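You operate a simulated robot arm through the tools that you are given. There is no shell and no other tool. Be economical: measure what you need, move in short steps, check, and stop when the job is done.

You run a simulated robot arm. Do the job below in one go: nothing can be reset, and whatever is moved stays where it is left.

TASK
Take the blue rag from the top of the fitter's bench and leave it on the shelf under the fitter's bench. Take the small plate from the top of the fitter's bench and put it on the roller bench. Fetch the green printing plate from the top of the fitter's bench and set it on the shelf under the fitter's bench. Fetch the oil jug and set it on the top of the fitter's bench. Take the yellow brush and leave it on the flat box on the roller bench. Put the felt pad on the sheet shelf. Take the white rag from the roller bench and leave it on the top of the fitter's bench. Open the filler lid of spare section. Do these in any order. Set down upright: oil jug, felt pad.

The check looks at the end state, three seconds after you hand in, the way a careful person would. Anything else that was tipped, shoved, dropped, spilled or broken makes it a failure. A push-on lid holds only when it is set on centred and level and pressed home; a screw cap is set on level and turned clockwise until tight. Flat cloth is picked up by pressing the open fingertips on it (5 to 10 N) and closing them slowly along it; thin cloth reads only 2 to 8 mm in the jaws.

THE ROBOT
A 6-joint arm with a fingered hand on a trunk, on a base that drives. Base frame: it is fixed to the floor where the robot stands at the start and does not move with it; the origin is under the middle of the robot, x ahead of it, y to its left, z up; the surface under the hand at the start is at about z = 860. Units: mm, degrees, N and s.
With the tool pointing down near the work surface it reaches from about 260 to 600 mm from the robot's upright axis, wherever it stands. Its first joint turns from -166.0 to 166.0 degrees. Places, roughly: blue rag (10x7x3 cm) [500, 100, 900]; felt pad (5x4x4 cm) [300, -2400, 500]; filler lid of spare section [-5500, -2200, 1000]; flat box (26x15x1 cm) [700, -2200, 900]; oil jug [500, -2250, 1000]; printing plate [750, -750, 750]; roller bench [500, -2500, 900]; sheet shelf (57x20 cm) [-3760, 340, 880]; shelf under the fitter's bench [600, -600, 200]; small plate [750, -250, 750]; top of the fitter's bench [500, -600, 900]; white rag (10x7x3 cm) [600, -2700, 900]; yellow brush (3x3x13 cm) [500, -2400, 900]. Payload 3.2 kg.
The TCP is the grasp point between the finger pads, 22 mm short of the fingertips. In the tool frame z runs along the fingers and y along their closing line. Largest opening 112 mm; the body of the gripper starts 60 mm behind the TCP. The gripper is a hand of 3 fingers: y runs from the thumb to the fingers, the wrist lies at [0, 0, -218] in the tool frame, and closing takes about 1.5 s.
Orientation is that of the tool frame in the base frame, as [roll, pitch, yaw] about the fixed x, y, z axes, in that order (R = Rz(yaw) Ry(pitch) Rx(roll)). With the fingers straight down and closing along the base's y, the tool's x points along the base's -x, its y along +y and its z along -z.

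THE INTERFACE
- The arm moves only by the tool servo_tool. Its argument "increments" is a list of rows, each a list of 6 numbers: the shift along the tool's x, y, z in units of 300 mm (1.0 is 300 mm), then the turn, a rotation vector about the tool's x, y, z in units of 60 degrees (1.0 is 60 degrees). In form: [[x, y, z, rx, ry, rz], ...]. A call has 1 to 8 rows; each row is the pose to reach, as a shift and turn from the pose commanded when the call began, along the tool's axes at that moment. "gripper" is the finger opening in m, from 0 to 0.112, set as the call begins (left out, the last holds). A call with a number of a shift or a turn outside -1 to 1 is refused whole. A row lasts 0.2 s, in which the tool goes at most 50 mm and 8.6 degrees; a call with a longer step from one row to the next is refused whole, and so is a gripper value outside its range. Where a pose cannot be reached the arm comes as near as it can. A force on the tool above 40 N (or 10 N above the force at the start of the call, whichever is more), or a blocked arm, ends the call early, and 0.2 s more pass. Each finger travels about 108 mm/s and halts on what it meets, pressing with about 32 N; the grip force reading is that of the motor and also rises with nothing between the fingers. The clock runs only during rows and for 0.2 s after the last one: add rows that repeat a pose to give the fingers time. It gives the time, the measured TCP pose, the force on the tool (base axes), the opening and the grip force at its end, in the units of the frame above (readings bear some noise), with the torque about the TCP (base axes, N m) and any sound that the robot's microphone picked up.
- Cameras (640 x 400 px; columns grow to the right, rows downward): "scene" is now at [9.2, 177.5, 1452.4]; the picture's right is [0.13, -0.99, 0.00], its down [-0.83, -0.11, -0.55] and it looks along [0.55, 0.07, -0.84] (base axes); focal length 249 px, centre (320, 200). "wrist" rides on the gripper at [66, 3, -80] in the tool frame; the picture's right is [-0.05, 1.00, 0.00], its down [-0.77, -0.04, -0.64] and it looks along [-0.64, -0.03, 0.77] (tool axes); focal length 275 px, centre (320, 200).
- camera(camera): a new picture of that camera. No time passes.
- slide_trunk(by): slides the trunk up (or, below 0, down) by that many mm; the arm and the scene camera ride with it, the base frame stays. It gives what a move gives, with no picture.
- drive_base(legs): drives the robot by 1 to 6 legs, each [ahead, turn to the left] in mm and degrees, along the robot's own axes; the way and the turn of a leg run together, so that a leg with both is an arc; at most 1500 mm and 180 degrees a leg. The arm and the cameras ride along, it lands a little off, and it stops where it bumps. It gives what a move gives.
- move_fingers(finger1, finger2, thumb_bend): sets how far each is bent, from 0 (flat) to 100 (curled in); at 30 the hand is open as for a grip, at 70 the pads meet at the TCP. One left out holds its place. A second passes; each finger stops where it meets its share of the squeeze, and holds until it gets a number again. A gripper value or a shape takes the hand back. It gives what a move gives, with no picture; readings hold the bend of each and the force on the fingers (four entries, about 0 where the hand has none), thumb and palm.
- grasp_type(shape): the hand has 3 fingers and takes this shape, open, in about a second: jaw (thumb against the fingers, like two jaws); tri (thumb and two fingers); tip (a fingertip pinch); poke (one finger out to press); point (the index stretched); flat (the hand flat); cup (the hand cupped); fist (a fist). The gripper value then closes the fingers along that shape, each until it touches; the sizes above hold for jaw. It gives what a move gives, with no picture.
- aim_head(pan, tilt): turns the head with the scene camera to pan (to the left, within 155 degrees either way) and tilt (down, from -29 to 69), counted from straight ahead of the robot. It gives what a move gives.
- locate(camera, pixels): for up to 12 pixels [column, row] of the newest picture of that camera ("zoom" is the newest enlarged one), the place [x, y, z] in the base frame of the surface seen there, good to about 2 mm. No time passes.
- inspect(camera, box): a new picture of the part [left, top, right, bottom] of that camera's present view, enlarged. No time passes.
- job_done(): hands the job in; it is judged then, once.

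Work in short steps. Measure before you move; look again where a grasp or a placing could have gone wrong, and mend it. You have 145 turns and 172 pictures in all, those below and enlarged ones among them. Open the gripper and draw the arm clear of the work before you hand the job in, unless the task says otherwise.

The tools are called after "Emit:" as name(argument=value, ...) on one line, values as JSON. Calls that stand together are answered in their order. servo_tool: Moves the arm, as the interface text tells. Its arguments: {"type":"object","properties":{"increments":{"type":"array"},"gripper":{"type":"number"}},"required":["increments"]} The other tools are called the same way: slide_trunk (by) slides the trunk up or down; grasp_type (shape) gives the hand a shape; move_fingers (finger1, finger2, thumb_bend) moves the fingers one by one; drive_base (legs) drives the base; aim_head (pan, tilt) turns the head that bears the scene camera; camera (camera) takes a picture; locate (camera, pixels) gives the place of the surface under pixels of a picture; inspect (camera, box) takes an enlarged picture of a part of a camera's view; job_done () hands the job in.

At the start:

```text
clock: 0.0
position: [328.4, -94.4, 1131.7]
tcp_rot: [179.9, -0.1, -179.9]
contact_force: [0.1, -0.5, 0.1]
moment: [-0.03, 0.02, -0.01]
gripper_width: 111.8
gripper_force: 0.0
shape: jaw
bend: [30.0, 30.0, 30.0]
finger forces: [0.0, 0.0, 0.0, 0.0, 0.0, 0.1]
trunk travel left (down, up): [-500.0, 90.0]
robot x, y, heading: [-0.2, 2.1, -0.0]
head pan, tilt: [7.4, 56.6]
```

scene: 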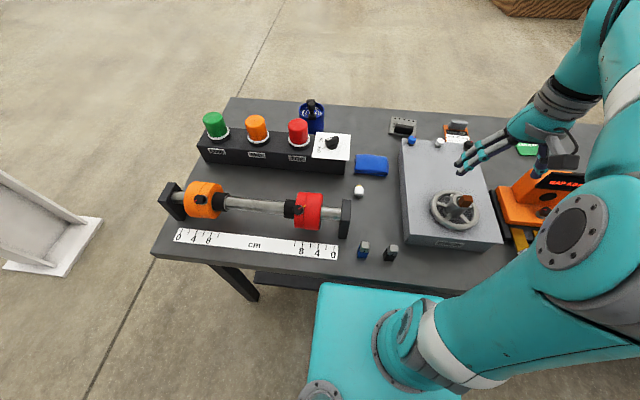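
wrist: 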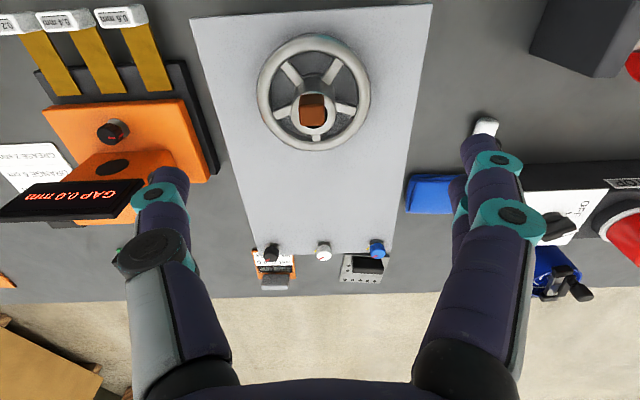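

The blue rag shows at about (371,165) in the scene picture. I locate its corners, the bench and a few neighbours.

Emit:
locate(camera="scene", pixels=[[371, 165], [357, 157], [387, 160], [385, 175], [355, 172], [359, 190], [330, 160], [312, 125], [404, 150], [460, 230], [230, 105], [160, 255]])

Emit:
aim_head(pan=-50, tilt=45)

Emit:
camera(camera="scene")

```text
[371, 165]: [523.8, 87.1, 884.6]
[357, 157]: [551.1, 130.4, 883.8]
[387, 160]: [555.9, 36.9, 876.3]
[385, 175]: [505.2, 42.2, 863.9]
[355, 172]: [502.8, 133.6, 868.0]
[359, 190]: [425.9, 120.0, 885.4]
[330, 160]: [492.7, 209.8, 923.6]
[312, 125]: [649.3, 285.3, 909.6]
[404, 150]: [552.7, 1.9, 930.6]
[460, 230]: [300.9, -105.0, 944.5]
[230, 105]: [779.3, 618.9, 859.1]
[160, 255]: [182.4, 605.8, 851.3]
```

```text
clock: 1.3
position: [327.3, -93.7, 1132.2]
tcp_rot: [179.9, -0.1, -179.8]
contact_force: [-0.2, 0.5, 0.0]
moment: [-0.01, 0.02, 0.01]
gripper_width: 112.0
gripper_force: 0.0
shape: jaw
bend: [30.0, 30.0, 30.0]
finger forces: [0.1, 0.1, 0.1, 0.0, 0.0, 0.1]
trunk travel left (down, up): [-500.0, 90.0]
robot x, y, heading: [-3.0, 6.1, 0.0]
head pan, tilt: [-50.0, 45.0]
```

```text
169 pictures are left
```

scene: 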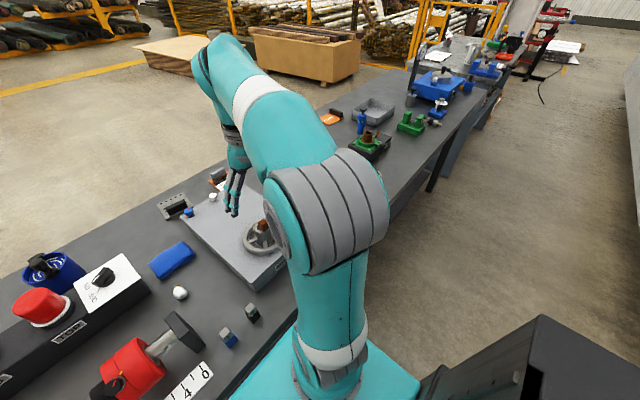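

The rag lies flat with long side along y, centre about (528, 87). I move over it while turning the hand so it closes along x.

Emit:
servo_tool(increments=[[-0.083, 0.075, 0, 0, 0, 0.125], [-0.167, 0.15, 0, 0, 0, 0.25], [-0.25, 0.226, 0, 0, 0, 0.375], [-0.333, 0.3, 0, 0, 0, 0.5], [-0.417, 0.376, 0, 0, 0, 0.625], [-0.5, 0.45, 0, 0, 0, 0.75], [-0.583, 0.527, 0, 0, 0, 0.875], [-0.667, 0.602, 0, 0, 0, 1.0]], gripper=0.112)

Emit:
servo_tool(increments=[[0, 0, 0.1, 0, 0, 0.125], [0, 0, 0.2, 0, 0, 0.25], [0, 0, 0.3, 0, 0, 0.375], [0, 0, 0.4, 0, 0, 0.5], [0, 0, 0.4, 0, 0, 0.5]])

Emit:
camera(camera="wrist")

```text
clock: 3.1
position: [517.6, 90.7, 1119.2]
tcp_rot: [178.7, -0.1, 123.1]
contact_force: [-0.6, -0.3, 0.4]
moment: [0.05, 0.02, 0.0]
gripper_width: 111.8
gripper_force: 0.0
shape: jaw
bend: [30.0, 30.0, 30.0]
finger forces: [0.1, 0.1, 0.1, 0.0, 0.0, 0.0]
out of reach, approached as far as the arm can: row 8
trunk travel left (down, up): [-500.0, 90.0]
robot x, y, heading: [-0.2, 5.0, 0.1]
head pan, tilt: [-50.0, 45.0]
```

```text
clock: 4.3
position: [518.3, 91.1, 996.7]
tcp_rot: [178.9, -0.7, 93.1]
contact_force: [0.8, 0.3, 0.2]
moment: [0.02, 0.01, 0.0]
gripper_width: 112.1
gripper_force: 0.0
shape: jaw
bend: [30.0, 30.0, 30.0]
finger forces: [0.0, 0.1, 0.1, 0.0, 0.0, 0.0]
trunk travel left (down, up): [-500.0, 90.0]
robot x, y, heading: [1.3, 2.0, 0.0]
head pan, tilt: [-50.0, 45.0]
```

```text
168 pictures are left
```

wrist: 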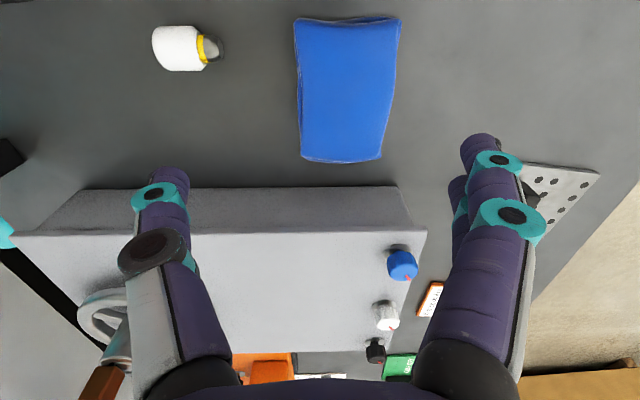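

The rag shows at about (347,90) in the wrist picture; I check its sides.

Emit:
locate(camera="wrist", pixels=[[347, 90], [297, 90], [394, 90], [348, 20], [342, 160], [320, 55], [375, 130], [240, 60], [344, 190]])

```text
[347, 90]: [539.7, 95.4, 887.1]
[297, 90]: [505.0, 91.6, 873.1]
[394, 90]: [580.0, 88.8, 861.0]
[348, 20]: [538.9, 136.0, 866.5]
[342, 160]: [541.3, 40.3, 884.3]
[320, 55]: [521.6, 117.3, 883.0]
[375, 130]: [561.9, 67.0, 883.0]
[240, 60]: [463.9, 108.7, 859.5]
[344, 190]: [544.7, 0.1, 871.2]
```

Rag centre is (539, 88), 72 mm wide. I shift 21 mm ahead and descend to TCP z≈887.

Emit:
servo_tool(increments=[[-0.01, 0.07, 0.05, 0, 0, -0.05], [-0.01, 0.07, 0.15, 0, 0, -0.05], [-0.01, 0.07, 0.25, 0, 0, -0.05], [-0.01, 0.07, 0.32, 0, 0, -0.05], [-0.01, 0.07, 0.365, 0, 0, -0.05], [-0.01, 0.07, 0.365, 0, 0, -0.05]])

Emit:
servo_tool(increments=[[0, 0, 0, 0, 0, 0], [0, 0, 0, 0, 0, 0], [0, 0, 0, 0, 0, 0], [0, 0, 0, 0, 0, 0], [0, 0, 0, 0, 0, 0], [0, 0, 0, 0, 0, 0], [0, 0, 0, 0, 0, 0], [0, 0, 0, 0, 0, 0]], gripper=0.03)

Emit:
camera(camera="wrist")

```text
clock: 5.7
position: [542.3, 91.4, 886.6]
tcp_rot: [178.9, -0.7, 96.1]
contact_force: [0.0, -0.6, -1.2]
moment: [0.0, -0.01, 0.01]
gripper_width: 112.0
gripper_force: 0.0
shape: jaw
bend: [30.0, 30.0, 30.0]
finger forces: [0.1, 0.0, 0.1, 0.0, 0.1, 0.0]
trunk travel left (down, up): [-500.0, 90.0]
robot x, y, heading: [0.5, 3.4, 0.2]
head pan, tilt: [-50.0, 45.0]
```

```text
clock: 7.5
position: [542.1, 91.8, 887.4]
tcp_rot: [179.0, -0.6, 96.1]
contact_force: [0.7, -0.2, -0.1]
moment: [0.03, 0.02, -0.03]
gripper_width: 61.7
gripper_force: 32.0
shape: jaw
bend: [72.0, 72.0, 70.0]
finger forces: [14.5, 14.3, 0.1, 0.0, 28.8, 0.0]
trunk travel left (down, up): [-500.0, 90.0]
robot x, y, heading: [2.7, 5.8, 0.2]
head pan, tilt: [-50.0, 45.0]
```

```text
167 pictures are left
```

wrist: 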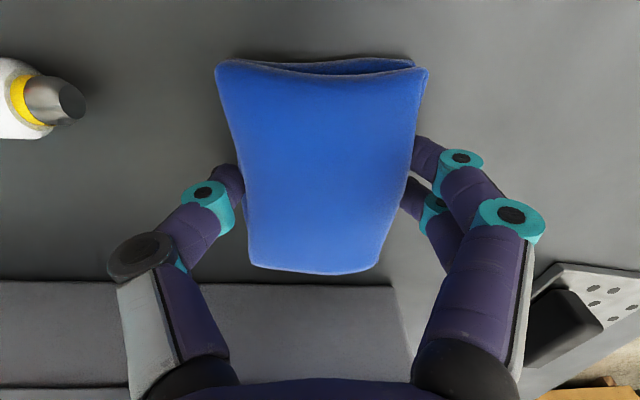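

The rag is held (61.7 mm, about 29 N). I lift it clear and look round behind the robot before driving.

Emit:
servo_tool(increments=[[0, 0, -0.1, 0, 0, 0.1], [0, 0, -0.2, 0, 0, 0.1], [0, 0, -0.3, 0, 0, 0.1], [0, 0, -0.4, 0, 0, 0.1], [0, 0, -0.5, 0, 0, 0.1], [0, 0, -0.6, 0, 0, 0.1], [0, -0.1, -0.7, 0, 0, 0.1], [0, -0.2, -0.75, 0, 0, 0.1]])

Emit:
aim_head(pan=-150, tilt=30)

Emit:
camera(camera="scene")

Emit:
aim_head(pan=110, tilt=30)

Emit:
camera(camera="scene")

```text
clock: 9.3
position: [475.2, 80.9, 1112.9]
tcp_rot: [178.8, -0.7, 90.2]
contact_force: [0.4, 0.0, -0.8]
moment: [0.01, -0.01, -0.03]
gripper_width: 61.6
gripper_force: 32.1
shape: jaw
bend: [72.0, 72.0, 70.0]
finger forces: [14.6, 14.5, 0.0, 0.0, 29.0, 0.1]
trunk travel left (down, up): [-500.0, 90.0]
robot x, y, heading: [-0.0, 0.7, 0.0]
head pan, tilt: [-50.0, 45.0]
```

```text
clock: 11.0
position: [477.3, 82.2, 1111.0]
tcp_rot: [179.1, -0.8, 90.3]
contact_force: [0.2, -0.5, -1.4]
moment: [-0.01, -0.01, 0.03]
gripper_width: 62.1
gripper_force: 32.0
shape: jaw
bend: [72.0, 72.0, 70.0]
finger forces: [14.5, 14.6, 0.0, 0.0, 29.0, 0.0]
trunk travel left (down, up): [-500.0, 90.0]
robot x, y, heading: [2.7, -0.2, -0.1]
head pan, tilt: [-150.0, 30.0]
```

```text
166 pictures are left
```

scene: 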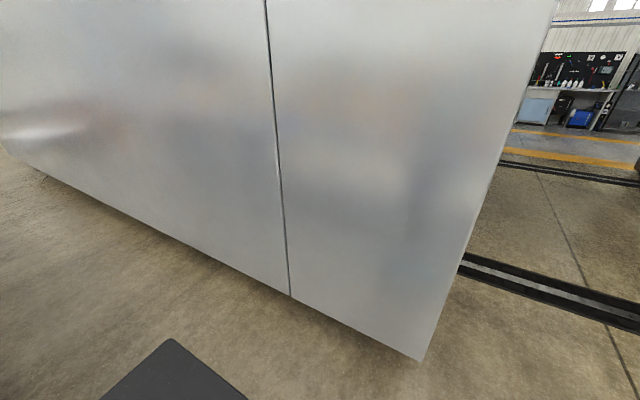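

```text
clock: 14.7
position: [477.4, 83.0, 1111.8]
tcp_rot: [179.1, -0.7, 90.2]
contact_force: [0.1, -0.9, -0.1]
moment: [0.02, -0.02, 0.0]
gripper_width: 61.6
gripper_force: 32.0
shape: jaw
bend: [72.0, 72.0, 70.0]
finger forces: [14.5, 14.5, 0.0, 0.0, 28.9, 0.0]
trunk travel left (down, up): [-500.0, 90.0]
robot x, y, heading: [-1.0, 1.8, 0.1]
head pan, tilt: [110.0, 30.0]
```

```text
165 pictures are left
```

scene: 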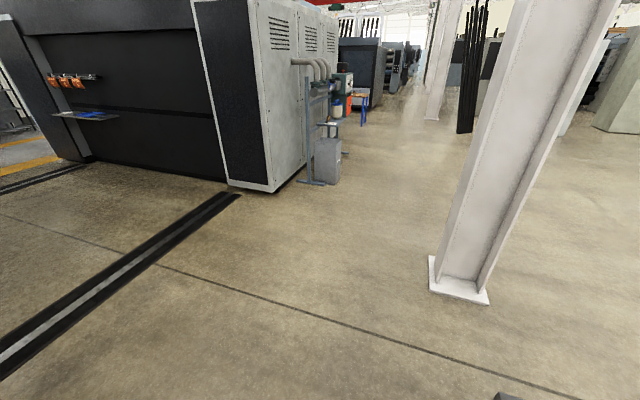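

Behind is a machine block, with an aisle and rails leading to the sheet shelf at (85,115). I measure these floor points.

Emit:
locate(camera="scene", pixels=[[85, 115], [60, 113], [115, 113], [230, 185], [270, 190], [460, 290], [20, 165], [120, 270], [10, 350]])

Emit:
aim_head(pan=-90, tilt=40)

Emit:
camera(camera="scene")

```text
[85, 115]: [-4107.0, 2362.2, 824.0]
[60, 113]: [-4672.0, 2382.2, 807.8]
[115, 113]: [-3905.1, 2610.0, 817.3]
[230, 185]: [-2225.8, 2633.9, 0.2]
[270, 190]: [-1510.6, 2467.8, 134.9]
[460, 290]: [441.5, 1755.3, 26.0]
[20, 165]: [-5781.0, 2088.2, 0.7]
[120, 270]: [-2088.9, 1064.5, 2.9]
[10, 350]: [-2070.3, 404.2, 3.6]
```

```text
clock: 17.6
position: [476.7, 81.7, 1113.4]
tcp_rot: [179.1, -0.7, 90.1]
contact_force: [0.0, 0.1, -0.7]
moment: [-0.01, 0.0, -0.01]
gripper_width: 61.7
gripper_force: 31.9
shape: jaw
bend: [72.0, 72.0, 70.0]
finger forces: [14.5, 14.5, 0.1, 0.0, 29.0, 0.1]
trunk travel left (down, up): [-500.0, 90.0]
robot x, y, heading: [1.3, -1.5, 0.0]
head pan, tilt: [-90.0, 40.0]
```

```text
164 pictures are left
```

scene: 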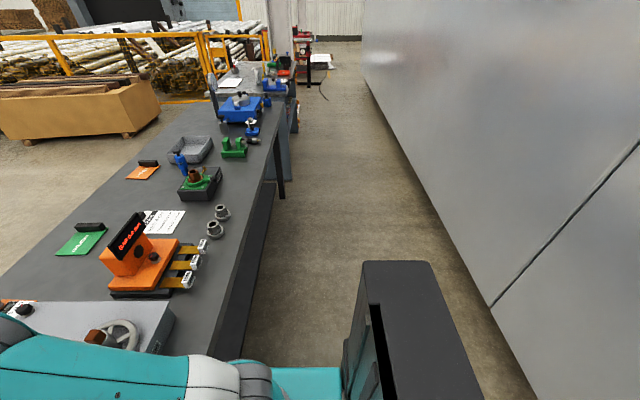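

I measure the aisle, the bench length, and the green and orange plates.

Emit:
locate(camera="scene", pixels=[[490, 310], [380, 70], [300, 300], [80, 243], [90, 226], [143, 173], [148, 162], [225, 230], [275, 150], [20, 305], [400, 280], [340, 45]])

Emit:
inspect(camera="scene", box=[0, 120, 240, 350])

Emit:
inspect(camera="scene", box=[190, 20, 340, 150])

```text
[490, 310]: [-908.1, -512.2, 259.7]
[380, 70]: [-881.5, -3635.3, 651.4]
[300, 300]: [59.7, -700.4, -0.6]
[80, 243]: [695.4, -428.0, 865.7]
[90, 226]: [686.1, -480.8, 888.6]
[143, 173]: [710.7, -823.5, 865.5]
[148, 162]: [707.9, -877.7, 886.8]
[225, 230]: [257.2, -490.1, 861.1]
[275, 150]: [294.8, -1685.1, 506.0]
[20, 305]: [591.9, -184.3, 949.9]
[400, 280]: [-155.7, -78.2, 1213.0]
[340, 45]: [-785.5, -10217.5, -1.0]
```

```text
1.74 times, centred on (120, 235) of scene
```

zoom: 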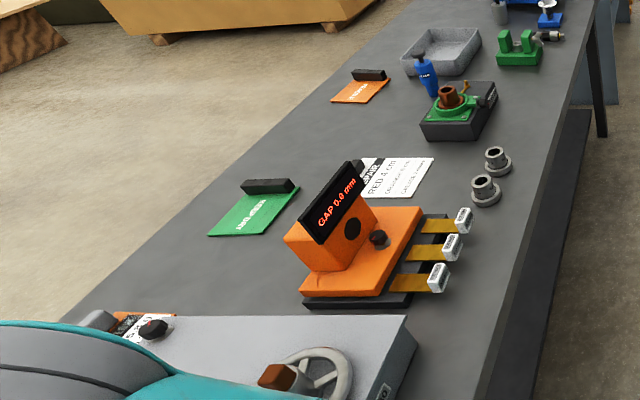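

```text
3.08 times, centred on (265, 85) of scene
```

zoom: 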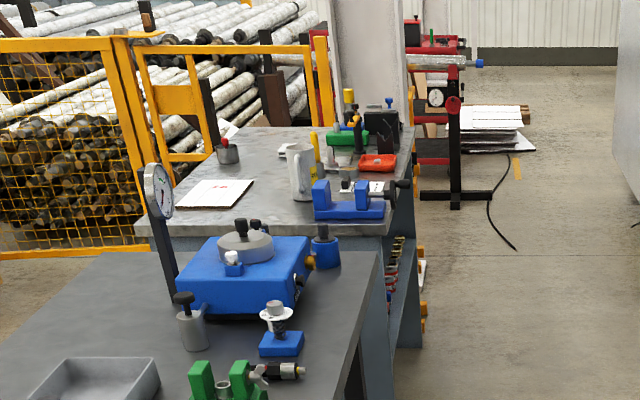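

Several plates sit on the bench; I read their markings by zooming.

Emit:
inspect(camera="scene", box=[48, 215, 112, 260])

Emit:
inspect(camera="scene", box=[115, 152, 171, 187])

Emit:
inspect(camera="scene", box=[0, 290, 60, 330])

```text
8.89 times, centred on (80, 238) of scene
```

zoom: 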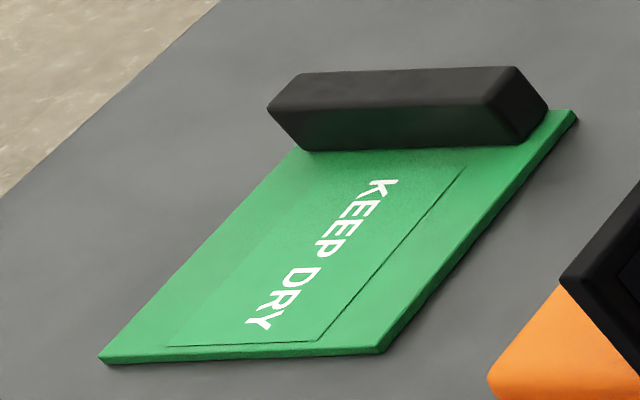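

```text
11.43 times, centred on (143, 170) of scene
```

zoom: 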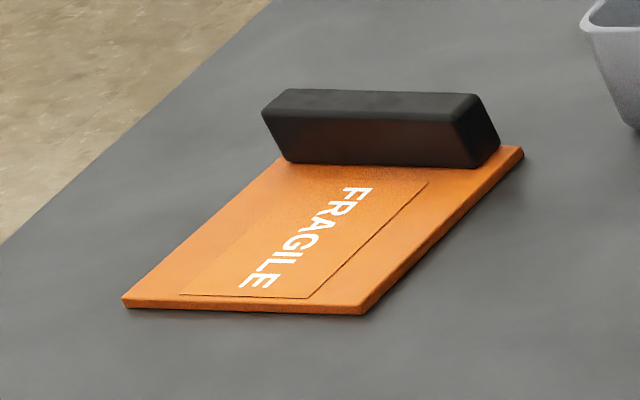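

```text
10.00 times, centred on (30, 310) of scene
```

zoom: 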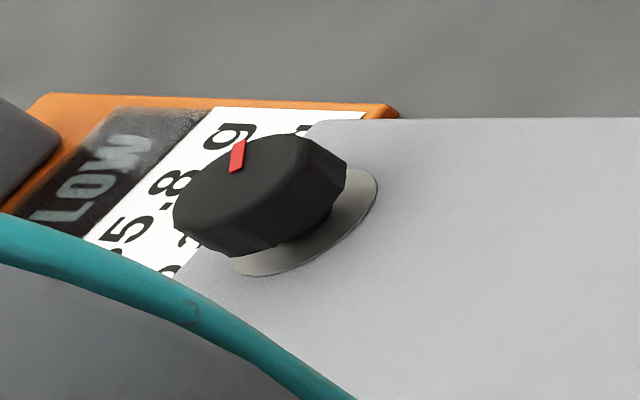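

Green "KEEP DRY" and orange "FRAGILE" plates have handles; a third orange item near the granite is unclear. I look at it from straight ahead.

Emit:
aim_head(pan=-25, tilt=45)

Emit:
camera(camera="scene")

Emit:
camera(camera="wrist")

```text
clock: 18.9
position: [477.3, 81.0, 1112.9]
tcp_rot: [179.0, -0.7, 90.2]
contact_force: [-0.4, 0.2, 0.1]
moment: [0.02, 0.02, 0.03]
gripper_width: 61.9
gripper_force: 32.0
shape: jaw
bend: [72.0, 72.0, 70.0]
finger forces: [14.6, 14.6, 0.1, 0.1, 29.0, 0.0]
trunk travel left (down, up): [-500.0, 90.0]
robot x, y, heading: [0.5, 0.8, -0.1]
head pan, tilt: [-25.0, 45.0]
```

```text
158 pictures are left
```

scene: 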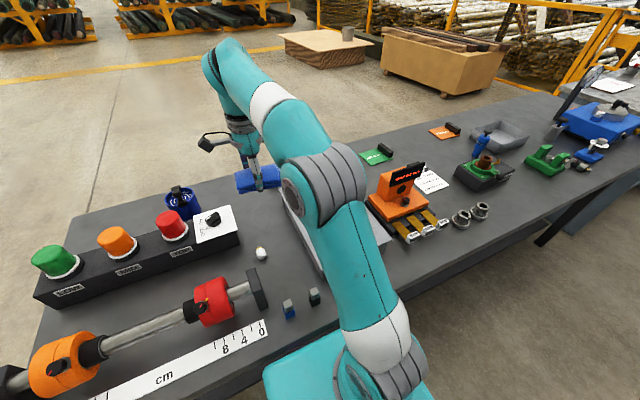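

```text
157 pictures are left
```

wrist: 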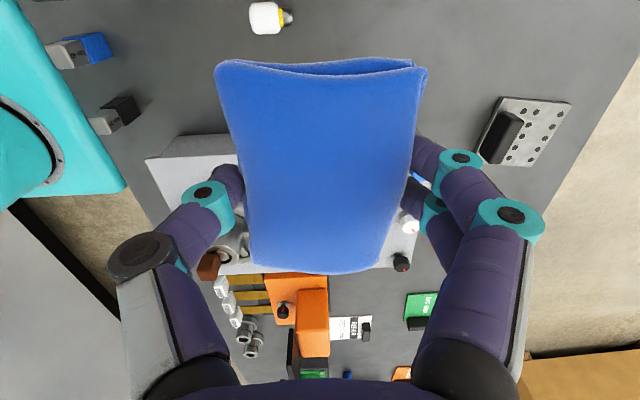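

A grey perforated plate with a handle shows at (525,130) in the wrist view. I locate it and zoom both it and the green one.

Emit:
locate(camera="wrist", pixels=[[500, 97], [571, 102], [532, 166], [483, 155], [503, 135], [422, 300], [350, 328], [401, 373]])

Emit:
inspect(camera="wrist", box=[470, 80, 590, 180])

Emit:
inspect(camera="scene", box=[340, 110, 470, 200])

```text
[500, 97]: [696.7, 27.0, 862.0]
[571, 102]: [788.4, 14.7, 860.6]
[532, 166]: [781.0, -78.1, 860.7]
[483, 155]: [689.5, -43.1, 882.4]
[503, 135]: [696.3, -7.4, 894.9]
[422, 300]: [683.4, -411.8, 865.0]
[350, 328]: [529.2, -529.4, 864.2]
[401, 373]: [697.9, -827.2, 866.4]
```

```text
4.00 times, centred on (530, 130) of wrist
```

zoom: 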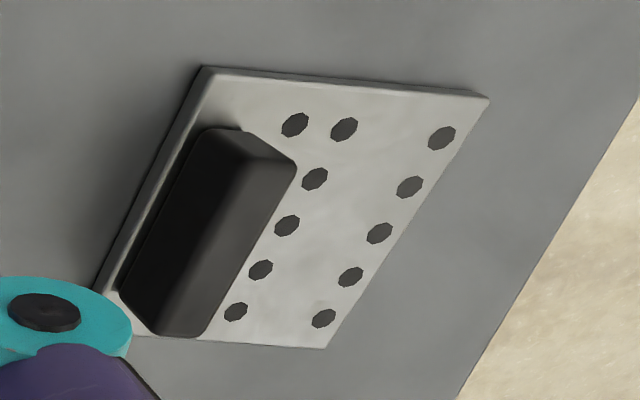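

```text
4.44 times, centred on (405, 155) of scene
```

zoom: 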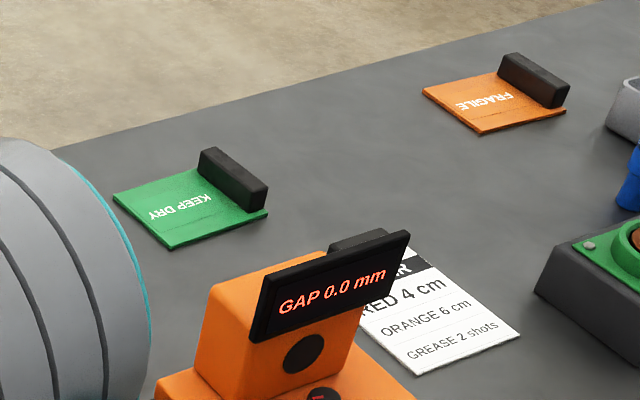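

I'll first stow the rag: back off into the aisle, turn right to face -y, then look under the bench.

Emit:
drive_base(legs=[[-300, 0], [0, -90], [450, 0]])

Emit:
aim_head(pan=80, tilt=50)

Emit:
camera(camera="scene")

```text
clock: 27.1
position: [-236.5, -919.0, 1111.7]
tcp_rot: [179.0, -0.8, -0.8]
contact_force: [-0.1, 0.0, -0.7]
moment: [0.02, -0.03, -0.01]
gripper_width: 61.0
gripper_force: 31.8
shape: jaw
bend: [72.0, 72.0, 70.0]
finger forces: [14.5, 14.4, 0.0, 0.0, 28.9, 0.0]
trunk travel left (down, up): [-500.0, 90.0]
robot x, y, heading: [-308.3, -442.1, -91.1]
head pan, tilt: [-25.0, 45.0]
```

```text
clock: 28.9
position: [-235.2, -919.0, 1112.4]
tcp_rot: [179.0, -0.7, -0.8]
contact_force: [0.7, -0.2, -1.3]
moment: [0.0, 0.0, 0.01]
gripper_width: 61.0
gripper_force: 32.2
shape: jaw
bend: [72.0, 72.0, 70.0]
finger forces: [14.4, 14.3, 0.0, 0.0, 28.8, 0.1]
trunk travel left (down, up): [-500.0, 90.0]
robot x, y, heading: [-307.5, -438.9, -91.1]
head pan, tilt: [80.0, 50.0]
```

```text
154 pictures are left
```

scene: 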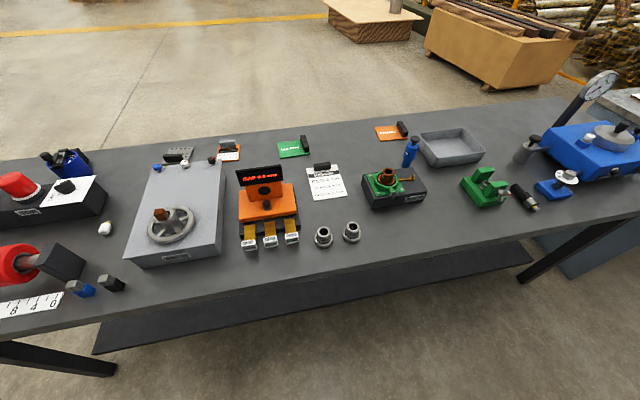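

Fine view. I zoom the back row of plates and locate the shelf edge (95,350)–(530,262).

Emit:
inspect(camera="scene", box=[150, 115, 420, 205])

Emit:
inspect(camera="scene", box=[205, 130, 255, 170])

Emit:
locate(camera="scene", pixels=[[110, 348], [300, 315], [515, 262], [300, 295], [230, 147], [293, 148], [390, 132], [178, 155], [325, 185], [530, 280], [80, 365], [600, 225]])

Emit:
slide_trunk(by=-450)

Emit:
aim_head(pan=80, tilt=35)

Emit:
camera(camera="scene")

```text
2.37 times, centred on (285, 160) of scene
```

zoom: 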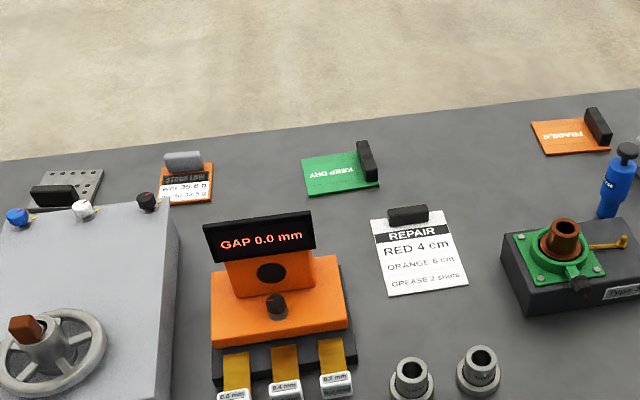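

```text
10.00 times, centred on (230, 150) of scene
```

zoom: 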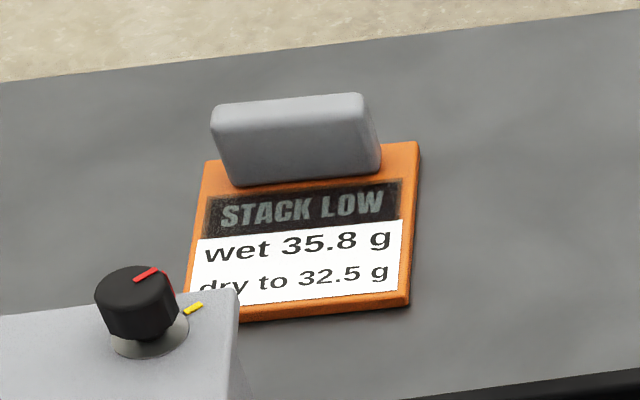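

```text
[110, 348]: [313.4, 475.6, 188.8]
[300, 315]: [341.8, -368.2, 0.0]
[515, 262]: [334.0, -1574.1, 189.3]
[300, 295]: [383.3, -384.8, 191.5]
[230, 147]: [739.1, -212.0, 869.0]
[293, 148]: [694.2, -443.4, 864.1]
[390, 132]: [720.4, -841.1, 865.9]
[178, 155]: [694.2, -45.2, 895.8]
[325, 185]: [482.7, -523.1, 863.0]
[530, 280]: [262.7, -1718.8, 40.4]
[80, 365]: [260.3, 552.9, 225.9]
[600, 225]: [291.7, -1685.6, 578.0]
```

```text
refused: -450 is not a number from -400 to 400
```

```text
clock: 29.7
position: [-236.8, -919.4, 1111.9]
tcp_rot: [179.0, -0.6, -0.8]
contact_force: [-0.2, 0.6, -0.8]
moment: [-0.01, 0.0, -0.02]
gripper_width: 61.1
gripper_force: 32.3
shape: jaw
bend: [72.0, 72.0, 70.0]
finger forces: [14.4, 14.4, 0.1, 0.1, 28.8, 0.1]
trunk travel left (down, up): [-500.0, 90.0]
robot x, y, heading: [-313.7, -441.1, -90.7]
head pan, tilt: [80.0, 35.0]
```

```text
151 pictures are left
```

scene: 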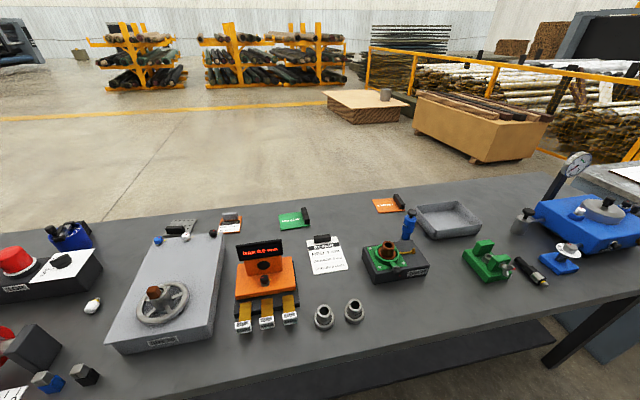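

Shelf is a long clear slab, z≈190, front edge x≈315. "STACK LOW" is the smallest plate and sits at (739,-212), matching the small plate; KEEP DRY is the green printing plate. I lower the trunk and look under the bench.

Emit:
slide_trunk(by=-400)

Emit:
aim_head(pan=85, tilt=30)

Emit:
camera(camera="scene")

```text
clock: 33.5
position: [-235.3, -920.2, 712.7]
tcp_rot: [179.1, -0.8, -0.8]
contact_force: [-0.3, -1.5, 0.0]
moment: [0.0, 0.02, 0.01]
gripper_width: 61.4
gripper_force: 32.4
shape: jaw
bend: [72.0, 72.0, 70.0]
finger forces: [14.4, 14.4, 0.0, 0.0, 28.8, 0.0]
trunk travel left (down, up): [-100.0, 490.0]
robot x, y, heading: [-304.1, -442.5, -91.1]
head pan, tilt: [80.0, 35.0]
```

```text
clock: 34.2
position: [-235.6, -919.3, 712.6]
tcp_rot: [179.0, -0.7, -0.8]
contact_force: [1.1, -0.2, -0.9]
moment: [-0.01, -0.03, 0.03]
gripper_width: 61.3
gripper_force: 32.1
shape: jaw
bend: [72.0, 72.0, 70.0]
finger forces: [14.4, 14.3, 0.0, 0.0, 28.8, 0.1]
trunk travel left (down, up): [-100.0, 490.0]
robot x, y, heading: [-301.7, -443.8, -90.9]
head pan, tilt: [85.0, 30.0]
```

```text
150 pictures are left
```

scene: 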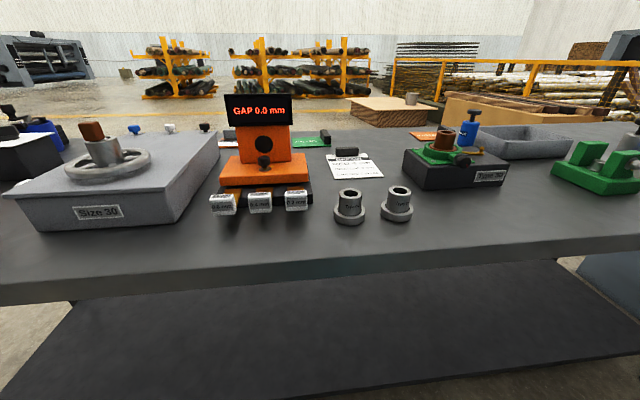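

The shelf is clear. I retract the arm to about 300 mm radius, lower the trunk fully, then turn to face the bench.

Emit:
servo_tool(increments=[[0, -0.15, 0, 0, 0, 0], [0, -0.3, 0, 0, 0, 0], [0, -0.45, 0, 0, 0, 0], [0, -0.57, 0, 0, 0, 0]])

Emit:
slide_trunk(by=-100)

Emit:
drive_base(legs=[[0, 91], [95, 0]])

Emit:
aim_head(pan=0, tilt=45)

Emit:
camera(camera="scene")

```text
clock: 35.2
position: [-235.8, -747.6, 712.9]
tcp_rot: [178.9, -0.7, -0.8]
contact_force: [-0.4, 1.2, -0.3]
moment: [0.01, 0.0, 0.02]
gripper_width: 61.4
gripper_force: 32.2
shape: jaw
bend: [72.0, 72.0, 70.0]
finger forces: [14.4, 14.4, 0.1, 0.1, 28.9, 0.0]
trunk travel left (down, up): [-100.0, 490.0]
robot x, y, heading: [-307.9, -435.4, -90.9]
head pan, tilt: [85.0, 30.0]
```

```text
clock: 36.5
position: [-234.8, -747.4, 612.1]
tcp_rot: [179.1, -0.7, -0.8]
contact_force: [0.3, 0.5, -0.9]
moment: [0.01, -0.01, 0.01]
gripper_width: 61.2
gripper_force: 32.3
shape: jaw
bend: [72.0, 72.0, 70.0]
finger forces: [14.4, 14.4, 0.1, 0.1, 28.8, 0.0]
trunk travel left (down, up): [0.0, 590.0]
robot x, y, heading: [-306.0, -440.1, -91.0]
head pan, tilt: [85.0, 30.0]
```

```text
clock: 41.5
position: [92.1, -366.4, 613.2]
tcp_rot: [179.0, -0.7, 89.6]
contact_force: [0.8, -0.2, -0.2]
moment: [0.01, 0.0, 0.01]
gripper_width: 61.0
gripper_force: 32.1
shape: jaw
bend: [72.0, 72.0, 70.0]
finger forces: [14.3, 14.3, 0.1, 0.0, 28.7, 0.0]
trunk travel left (down, up): [0.0, 590.0]
robot x, y, heading: [-213.2, -441.7, -0.5]
head pan, tilt: [85.0, 30.0]
```

```text
clock: 43.1
position: [92.6, -367.7, 612.0]
tcp_rot: [179.0, -0.8, 89.8]
contact_force: [-0.5, -0.3, -0.8]
moment: [-0.02, 0.01, -0.01]
gripper_width: 61.0
gripper_force: 32.2
shape: jaw
bend: [72.0, 72.0, 70.0]
finger forces: [14.3, 14.3, 0.0, 0.0, 28.7, 0.1]
trunk travel left (down, up): [0.0, 590.0]
robot x, y, heading: [-214.9, -439.0, -0.2]
head pan, tilt: [0.0, 45.0]
```

```text
149 pictures are left
```

scene: 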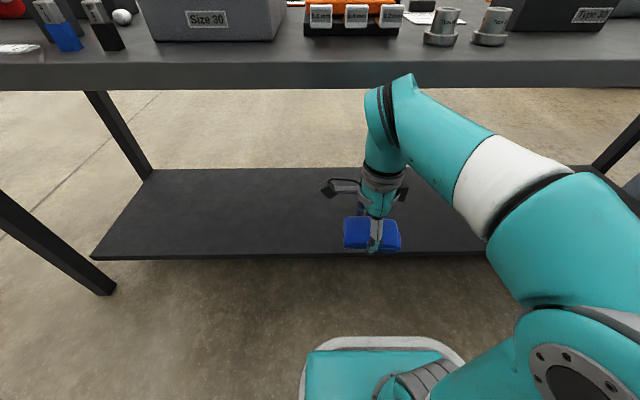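

I measure the bench slab edge, wrist top, and the shelf's edges.

Emit:
locate(camera="scene", pixels=[[250, 50], [250, 85], [400, 85], [370, 120], [250, 255], [250, 172], [500, 210], [550, 170], [600, 330]])

```text
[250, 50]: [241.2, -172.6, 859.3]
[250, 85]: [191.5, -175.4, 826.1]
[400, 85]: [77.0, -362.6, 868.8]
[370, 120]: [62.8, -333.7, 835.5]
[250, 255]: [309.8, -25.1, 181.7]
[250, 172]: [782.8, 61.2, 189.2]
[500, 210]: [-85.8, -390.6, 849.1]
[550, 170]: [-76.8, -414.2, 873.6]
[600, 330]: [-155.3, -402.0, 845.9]
```

Underside of the bench is at about z 825. I lower the hand to z≈262 in front of the bench.

Emit:
servo_tool(increments=[[0, 0, 0.16, 0, 0, 0], [0, 0, 0.32, 0, 0, 0], [0, 0, 0.48, 0, 0, 0], [0, 0, 0.64, 0, 0, 0], [0, 0, 0.8, 0, 0, 0], [0, 0, 0.96, 0, 0, 0]])

Emit:
servo_tool(increments=[[0, 0, 0.1, 0, 0, 0], [0, 0, 0.2, 0, 0, 0], [0, 0, 0.2, 0, 0, 0]])

Emit:
camera(camera="scene")

```text
clock: 44.5
position: [94.1, -365.2, 320.8]
tcp_rot: [179.0, -0.7, 89.6]
contact_force: [-0.6, 0.0, -0.5]
moment: [0.03, -0.02, 0.01]
gripper_width: 60.4
gripper_force: 32.1
shape: jaw
bend: [72.0, 72.0, 70.0]
finger forces: [14.2, 14.5, 0.1, 0.1, 28.7, 0.0]
trunk travel left (down, up): [0.0, 590.0]
robot x, y, heading: [-215.5, -446.1, -0.4]
head pan, tilt: [0.0, 45.0]
```

```text
clock: 45.3
position: [96.0, -362.2, 260.7]
tcp_rot: [178.9, -0.7, 89.6]
contact_force: [0.5, 0.3, -0.4]
moment: [-0.02, 0.01, 0.05]
gripper_width: 60.4
gripper_force: 32.4
shape: jaw
bend: [72.0, 72.0, 70.0]
finger forces: [14.3, 14.3, 0.0, 0.1, 28.6, 0.1]
trunk travel left (down, up): [0.0, 590.0]
robot x, y, heading: [-214.3, -446.2, -0.5]
head pan, tilt: [0.0, 45.0]
```

```text
148 pictures are left
```

scene: 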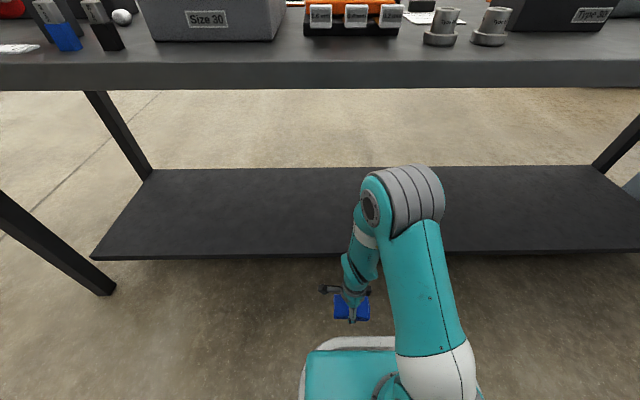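

The elbow now reaches forward under the bench; I check its place.

Emit:
locate(camera="scene", pixels=[[415, 170], [440, 190], [370, 205], [430, 300], [350, 310]])

```text
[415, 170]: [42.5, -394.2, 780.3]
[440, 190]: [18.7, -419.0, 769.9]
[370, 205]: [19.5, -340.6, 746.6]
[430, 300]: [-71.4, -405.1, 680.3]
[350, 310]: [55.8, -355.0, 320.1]
```

Elbow top is z≈780, below the slab. I extend 285 mm forward at this height.

Emit:
servo_tool(increments=[[0, 0.15, 0, 0, 0, 0], [0, 0.3, 0, 0, 0, 0], [0, 0.45, 0, 0, 0, 0], [0, 0.6, 0, 0, 0, 0], [0, 0.75, 0, 0, 0, 0], [0, 0.9, 0, 0, 0, 0], [0, 0.96, 0, 0, 0, 0]])

Emit:
camera(camera="wrist")

```text
clock: 46.9
position: [388.9, -363.3, 272.0]
tcp_rot: [179.0, -0.8, 89.8]
contact_force: [1.4, 0.2, 0.2]
moment: [-0.03, 0.0, 0.03]
gripper_width: 60.0
gripper_force: 32.0
shape: jaw
bend: [72.0, 72.0, 70.0]
finger forces: [14.2, 14.4, 0.1, 0.0, 28.5, 0.0]
trunk travel left (down, up): [0.0, 590.0]
robot x, y, heading: [-213.9, -442.7, -0.5]
head pan, tilt: [0.0, 45.0]
```

```text
147 pictures are left
```

wrist: 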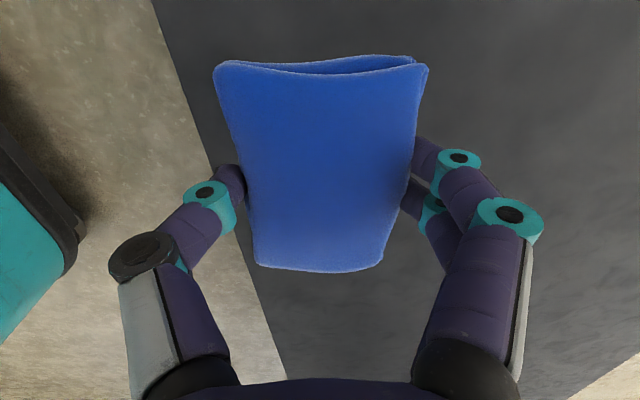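

Over the shelf. I lower 48 mm and check.

Emit:
servo_tool(increments=[[0, 0, 0.06, 0, 0, 0], [0, -0.02, 0.11, 0, 0, 0], [0, -0.02, 0.16, 0, 0, 0], [0, -0.02, 0.165, 0, 0, 0]])

```text
clock: 47.9
position: [383.2, -364.2, 218.9]
tcp_rot: [178.9, -0.6, 89.6]
contact_force: [-0.1, 0.3, -0.4]
moment: [-0.06, 0.0, 0.0]
gripper_width: 60.4
gripper_force: 31.7
shape: jaw
bend: [72.0, 72.0, 70.0]
finger forces: [14.2, 14.5, 0.1, 0.0, 28.6, 0.1]
trunk travel left (down, up): [0.0, 590.0]
robot x, y, heading: [-218.0, -443.1, -0.3]
head pan, tilt: [0.0, 45.0]
```

At z 219 the rag is about on the shelf. I open and lift.

Emit:
servo_tool(increments=[[0, 0, 0, 0, 0, 0], [0, 0, 0, 0, 0, 0], [0, 0, 0, 0, 0, 0], [0, 0, 0, 0, 0, 0], [0, 0, -0.05, 0, 0, 0], [0, 0, -0.15, 0, 0, 0], [0, 0, -0.25, 0, 0, 0]], gripper=0.11)

Emit:
camera(camera="wrist")

```text
clock: 49.5
position: [382.7, -363.3, 294.5]
tcp_rot: [179.0, -0.7, 89.7]
contact_force: [-0.1, 0.2, -0.2]
moment: [0.0, 0.03, -0.01]
gripper_width: 109.9
gripper_force: 0.0
shape: jaw
bend: [34.0, 34.0, 32.0]
finger forces: [0.0, 0.0, 0.0, 0.0, 0.1, 0.0]
trunk travel left (down, up): [0.0, 590.0]
robot x, y, heading: [-214.8, -443.8, -0.5]
head pan, tilt: [0.0, 45.0]
```

```text
146 pictures are left
```

wrist: 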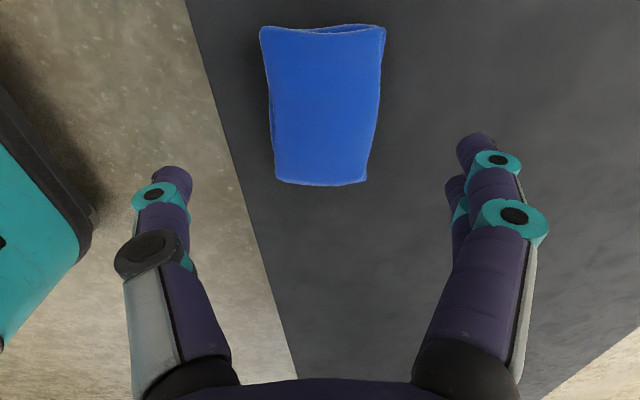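

The rag lies flat on the shelf. I retract from under the bench and look at where the base stands against it.

Emit:
servo_tool(increments=[[0, -0.15, 0, 0, 0, 0], [0, -0.3, 0, 0, 0, 0], [0, -0.45, 0, 0, 0, 0], [0, -0.6, 0, 0, 0, 0], [0, -0.75, 0, 0, 0, 0], [0, -0.9, 0, 0, 0, 0], [0, -0.95, 0, 0, 0, 0]], gripper=0.112)

Emit:
aim_head(pan=30, tilt=60)

Emit:
camera(camera="scene")

```text
clock: 51.1
position: [94.5, -364.0, 287.9]
tcp_rot: [178.9, -0.7, 89.6]
contact_force: [0.3, -0.2, -0.4]
moment: [-0.01, 0.01, 0.0]
gripper_width: 112.0
gripper_force: 0.1
shape: jaw
bend: [30.0, 30.0, 30.0]
finger forces: [0.0, 0.1, 0.1, 0.0, 0.0, 0.1]
trunk travel left (down, up): [0.0, 590.0]
robot x, y, heading: [-211.4, -441.0, -0.3]
head pan, tilt: [0.0, 45.0]
```

```text
clock: 52.0
position: [96.0, -362.7, 289.5]
tcp_rot: [179.0, -0.7, 89.6]
contact_force: [-0.1, 0.1, 0.0]
moment: [0.02, -0.04, -0.02]
gripper_width: 111.8
gripper_force: 0.0
shape: jaw
bend: [30.0, 30.0, 30.0]
finger forces: [0.0, 0.0, 0.0, 0.0, 0.1, 0.0]
trunk travel left (down, up): [0.0, 590.0]
robot x, y, heading: [-212.4, -443.3, -0.4]
head pan, tilt: [30.0, 60.0]
```

```text
145 pictures are left
```

scene: 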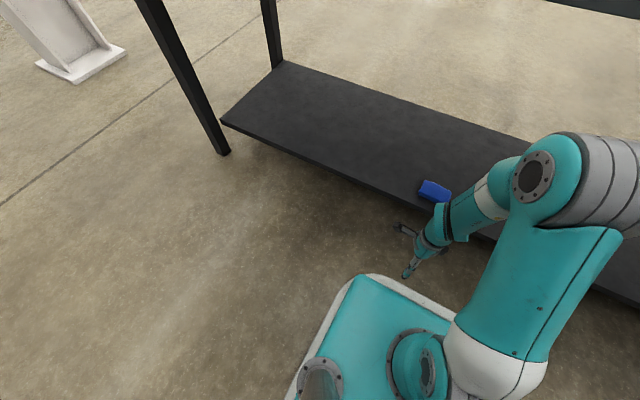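

I locate the base front outline and column.

Emit:
locate(camera="scene", pixels=[[372, 278], [430, 295], [340, 320], [300, 390], [420, 340], [430, 190], [330, 375]])

```text
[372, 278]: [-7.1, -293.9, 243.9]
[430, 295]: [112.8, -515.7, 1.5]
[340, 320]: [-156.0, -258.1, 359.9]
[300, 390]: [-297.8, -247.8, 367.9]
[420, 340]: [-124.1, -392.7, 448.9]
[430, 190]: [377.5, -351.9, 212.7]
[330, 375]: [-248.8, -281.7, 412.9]
```

Base front is 205 mm ahead of the axis, so the robot can stand at x≈60. I raise the hand, then the trunk.

Emit:
servo_tool(increments=[[0, 0, -0.16, 0, 0, 0], [0, 0, -0.32, 0, 0, 0], [0, 0, -0.48, 0, 0, 0], [0, 0, -0.64, 0, 0, 0], [0, 0, -0.8, 0, 0, 0], [0, 0, -0.96, 0, 0, 0]])

Emit:
slide_trunk(by=400)

Emit:
slide_trunk(by=150)

Emit:
drive_base(legs=[[260, 0]])

Emit:
aim_head(pan=0, tilt=50)

Emit:
camera(camera="scene")

```text
clock: 53.4
position: [86.2, -364.4, 583.1]
tcp_rot: [179.0, -0.8, 89.6]
contact_force: [-0.2, -0.8, 0.2]
moment: [0.01, 0.01, 0.01]
gripper_width: 111.7
gripper_force: 0.1
shape: jaw
bend: [30.0, 30.0, 30.0]
finger forces: [0.1, 0.0, 0.0, 0.0, 0.1, 0.0]
trunk travel left (down, up): [0.0, 590.0]
robot x, y, heading: [-220.8, -442.3, -0.8]
head pan, tilt: [30.0, 60.0]
```

```text
clock: 57.2
position: [86.4, -364.1, 981.3]
tcp_rot: [178.9, -0.7, 89.6]
contact_force: [0.2, 0.4, 0.3]
moment: [0.02, -0.02, 0.0]
gripper_width: 111.8
gripper_force: 0.0
shape: jaw
bend: [30.0, 30.0, 30.0]
finger forces: [0.0, 0.0, 0.1, 0.0, 0.1, 0.0]
trunk travel left (down, up): [-400.0, 190.0]
robot x, y, heading: [-214.4, -443.8, -0.4]
head pan, tilt: [30.0, 60.0]
```

```text
clock: 59.0
position: [86.7, -363.6, 1130.4]
tcp_rot: [178.9, -0.7, 89.6]
contact_force: [-0.2, -0.2, 0.2]
moment: [0.0, 0.01, 0.0]
gripper_width: 111.9
gripper_force: 0.1
shape: jaw
bend: [30.0, 30.0, 30.0]
finger forces: [0.0, 0.0, 0.1, 0.0, 0.0, 0.0]
trunk travel left (down, up): [-550.0, 40.0]
robot x, y, heading: [-216.9, -438.8, -0.7]
head pan, tilt: [30.0, 60.0]
```

```text
clock: 60.8
position: [325.0, -361.0, 1133.8]
tcp_rot: [178.8, -0.9, 90.5]
contact_force: [0.2, 0.2, -0.1]
moment: [-0.03, 0.0, -0.01]
gripper_width: 112.1
gripper_force: 0.1
shape: jaw
bend: [30.0, 30.0, 30.0]
finger forces: [0.0, 0.1, 0.1, 0.1, 0.1, 0.1]
trunk travel left (down, up): [-550.0, 40.0]
robot x, y, heading: [29.7, -442.1, 0.8]
head pan, tilt: [30.0, 60.0]
stopped in leg 1: the robot was blocked; the commanded pose is now the measured one
```

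```text
clock: 61.8
position: [324.9, -361.3, 1133.1]
tcp_rot: [178.6, -0.8, 90.5]
contact_force: [1.4, -0.1, 0.4]
moment: [0.04, 0.0, 0.04]
gripper_width: 111.6
gripper_force: 0.1
shape: jaw
bend: [30.0, 30.0, 30.0]
finger forces: [0.0, 0.0, 0.0, 0.0, 0.0, 0.0]
trunk travel left (down, up): [-550.0, 40.0]
robot x, y, heading: [29.8, -447.3, 0.4]
head pan, tilt: [0.0, 50.0]
```

```text
144 pictures are left
```

scene: 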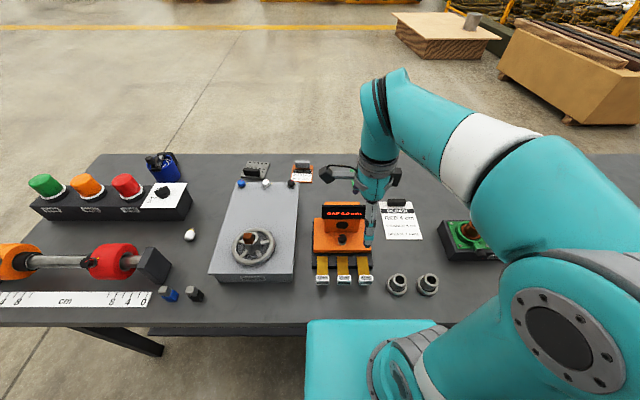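

Blocked lightly at x≈30; I back off 12 mm and swing the hand toward the green plate, turning it so it closes along y.

Emit:
drive_base(legs=[[-12, 0]])

Emit:
servo_tool(increments=[[-0.03, 0.08, 0, 0, 0, -0.125], [-0.06, 0.16, 0, 0, 0, -0.25], [-0.1, 0.24, 0, 0, 0, -0.375], [-0.13, 0.32, 0, 0, 0, -0.5], [-0.16, 0.4, 0, 0, 0, -0.625], [-0.2, 0.48, 0, 0, 0, -0.75], [-0.23, 0.56, 0, 0, 0, -0.875], [-0.25, 0.6, 0, 0, 0, -1.0]])

Emit:
servo_tool(increments=[[0, 0, 0.1, 0, 0, -0.125], [0, 0, 0.2, 0, 0, -0.25], [0, 0, 0.3, 0, 0, -0.375], [0, 0, 0.3, 0, 0, -0.49], [0, 0, 0.3, 0, 0, -0.49]])

Emit:
camera(camera="wrist")

```text
clock: 62.5
position: [323.3, -360.3, 1129.2]
tcp_rot: [179.1, -0.7, 90.6]
contact_force: [-0.1, 0.0, 0.2]
moment: [-0.02, -0.01, 0.0]
gripper_width: 111.7
gripper_force: 0.1
shape: jaw
bend: [30.0, 30.0, 30.0]
finger forces: [0.1, 0.1, 0.1, 0.1, 0.0, 0.0]
trunk travel left (down, up): [-550.0, 40.0]
robot x, y, heading: [17.2, -446.0, 0.5]
head pan, tilt: [0.0, 50.0]
```

```text
clock: 64.3
position: [503.7, -434.4, 1128.6]
tcp_rot: [179.0, 0.3, 150.8]
contact_force: [-0.3, -0.3, 0.8]
moment: [0.01, 0.02, -0.02]
gripper_width: 112.0
gripper_force: 0.0
shape: jaw
bend: [30.0, 30.0, 30.0]
finger forces: [0.1, 0.1, 0.0, 0.1, 0.1, 0.1]
trunk travel left (down, up): [-550.0, 40.0]
robot x, y, heading: [15.7, -443.8, 0.4]
head pan, tilt: [0.0, 50.0]
```

```text
clock: 65.5
position: [503.3, -432.4, 1040.7]
tcp_rot: [179.3, 0.7, -180.0]
contact_force: [0.4, 0.3, 0.2]
moment: [-0.02, 0.04, -0.01]
gripper_width: 111.7
gripper_force: 0.0
shape: jaw
bend: [30.0, 30.0, 30.0]
finger forces: [0.1, 0.1, 0.0, 0.0, 0.0, 0.0]
trunk travel left (down, up): [-550.0, 40.0]
robot x, y, heading: [19.2, -444.7, 0.5]
head pan, tilt: [0.0, 50.0]
```

```text
143 pictures are left
```

wrist: 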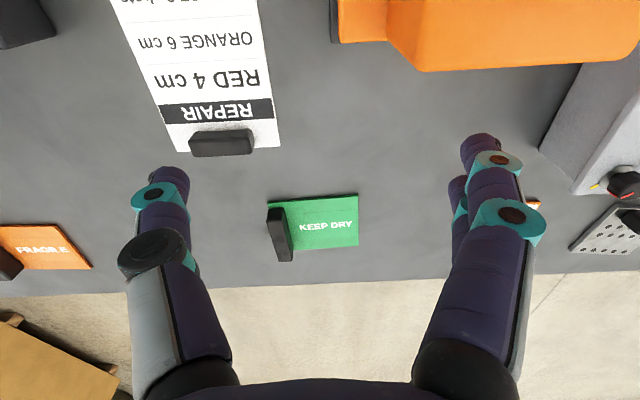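

Green plate is at (315,222), its handle at (280,235). I locate the handle ends and plate corners.

Emit:
locate(camera="wrist", pixels=[[276, 212], [285, 252], [280, 232], [291, 240], [283, 203], [357, 196], [358, 245], [300, 250], [200, 145], [530, 206], [610, 225], [268, 203]])

Emit:
inspect(camera="wrist", box=[240, 170, 380, 280])

```text
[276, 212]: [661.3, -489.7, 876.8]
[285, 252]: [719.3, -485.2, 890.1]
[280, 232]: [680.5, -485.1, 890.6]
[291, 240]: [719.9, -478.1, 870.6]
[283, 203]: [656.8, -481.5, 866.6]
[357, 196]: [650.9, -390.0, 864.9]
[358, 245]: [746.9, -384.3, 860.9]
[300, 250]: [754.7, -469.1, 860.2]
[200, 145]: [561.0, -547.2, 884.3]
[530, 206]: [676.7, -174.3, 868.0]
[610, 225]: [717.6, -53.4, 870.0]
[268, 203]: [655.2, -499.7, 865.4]
```

```text
3.64 times, centred on (310, 225) of wrist
```

zoom: 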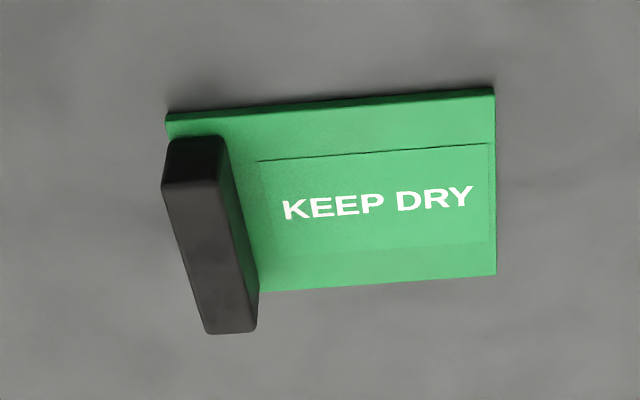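

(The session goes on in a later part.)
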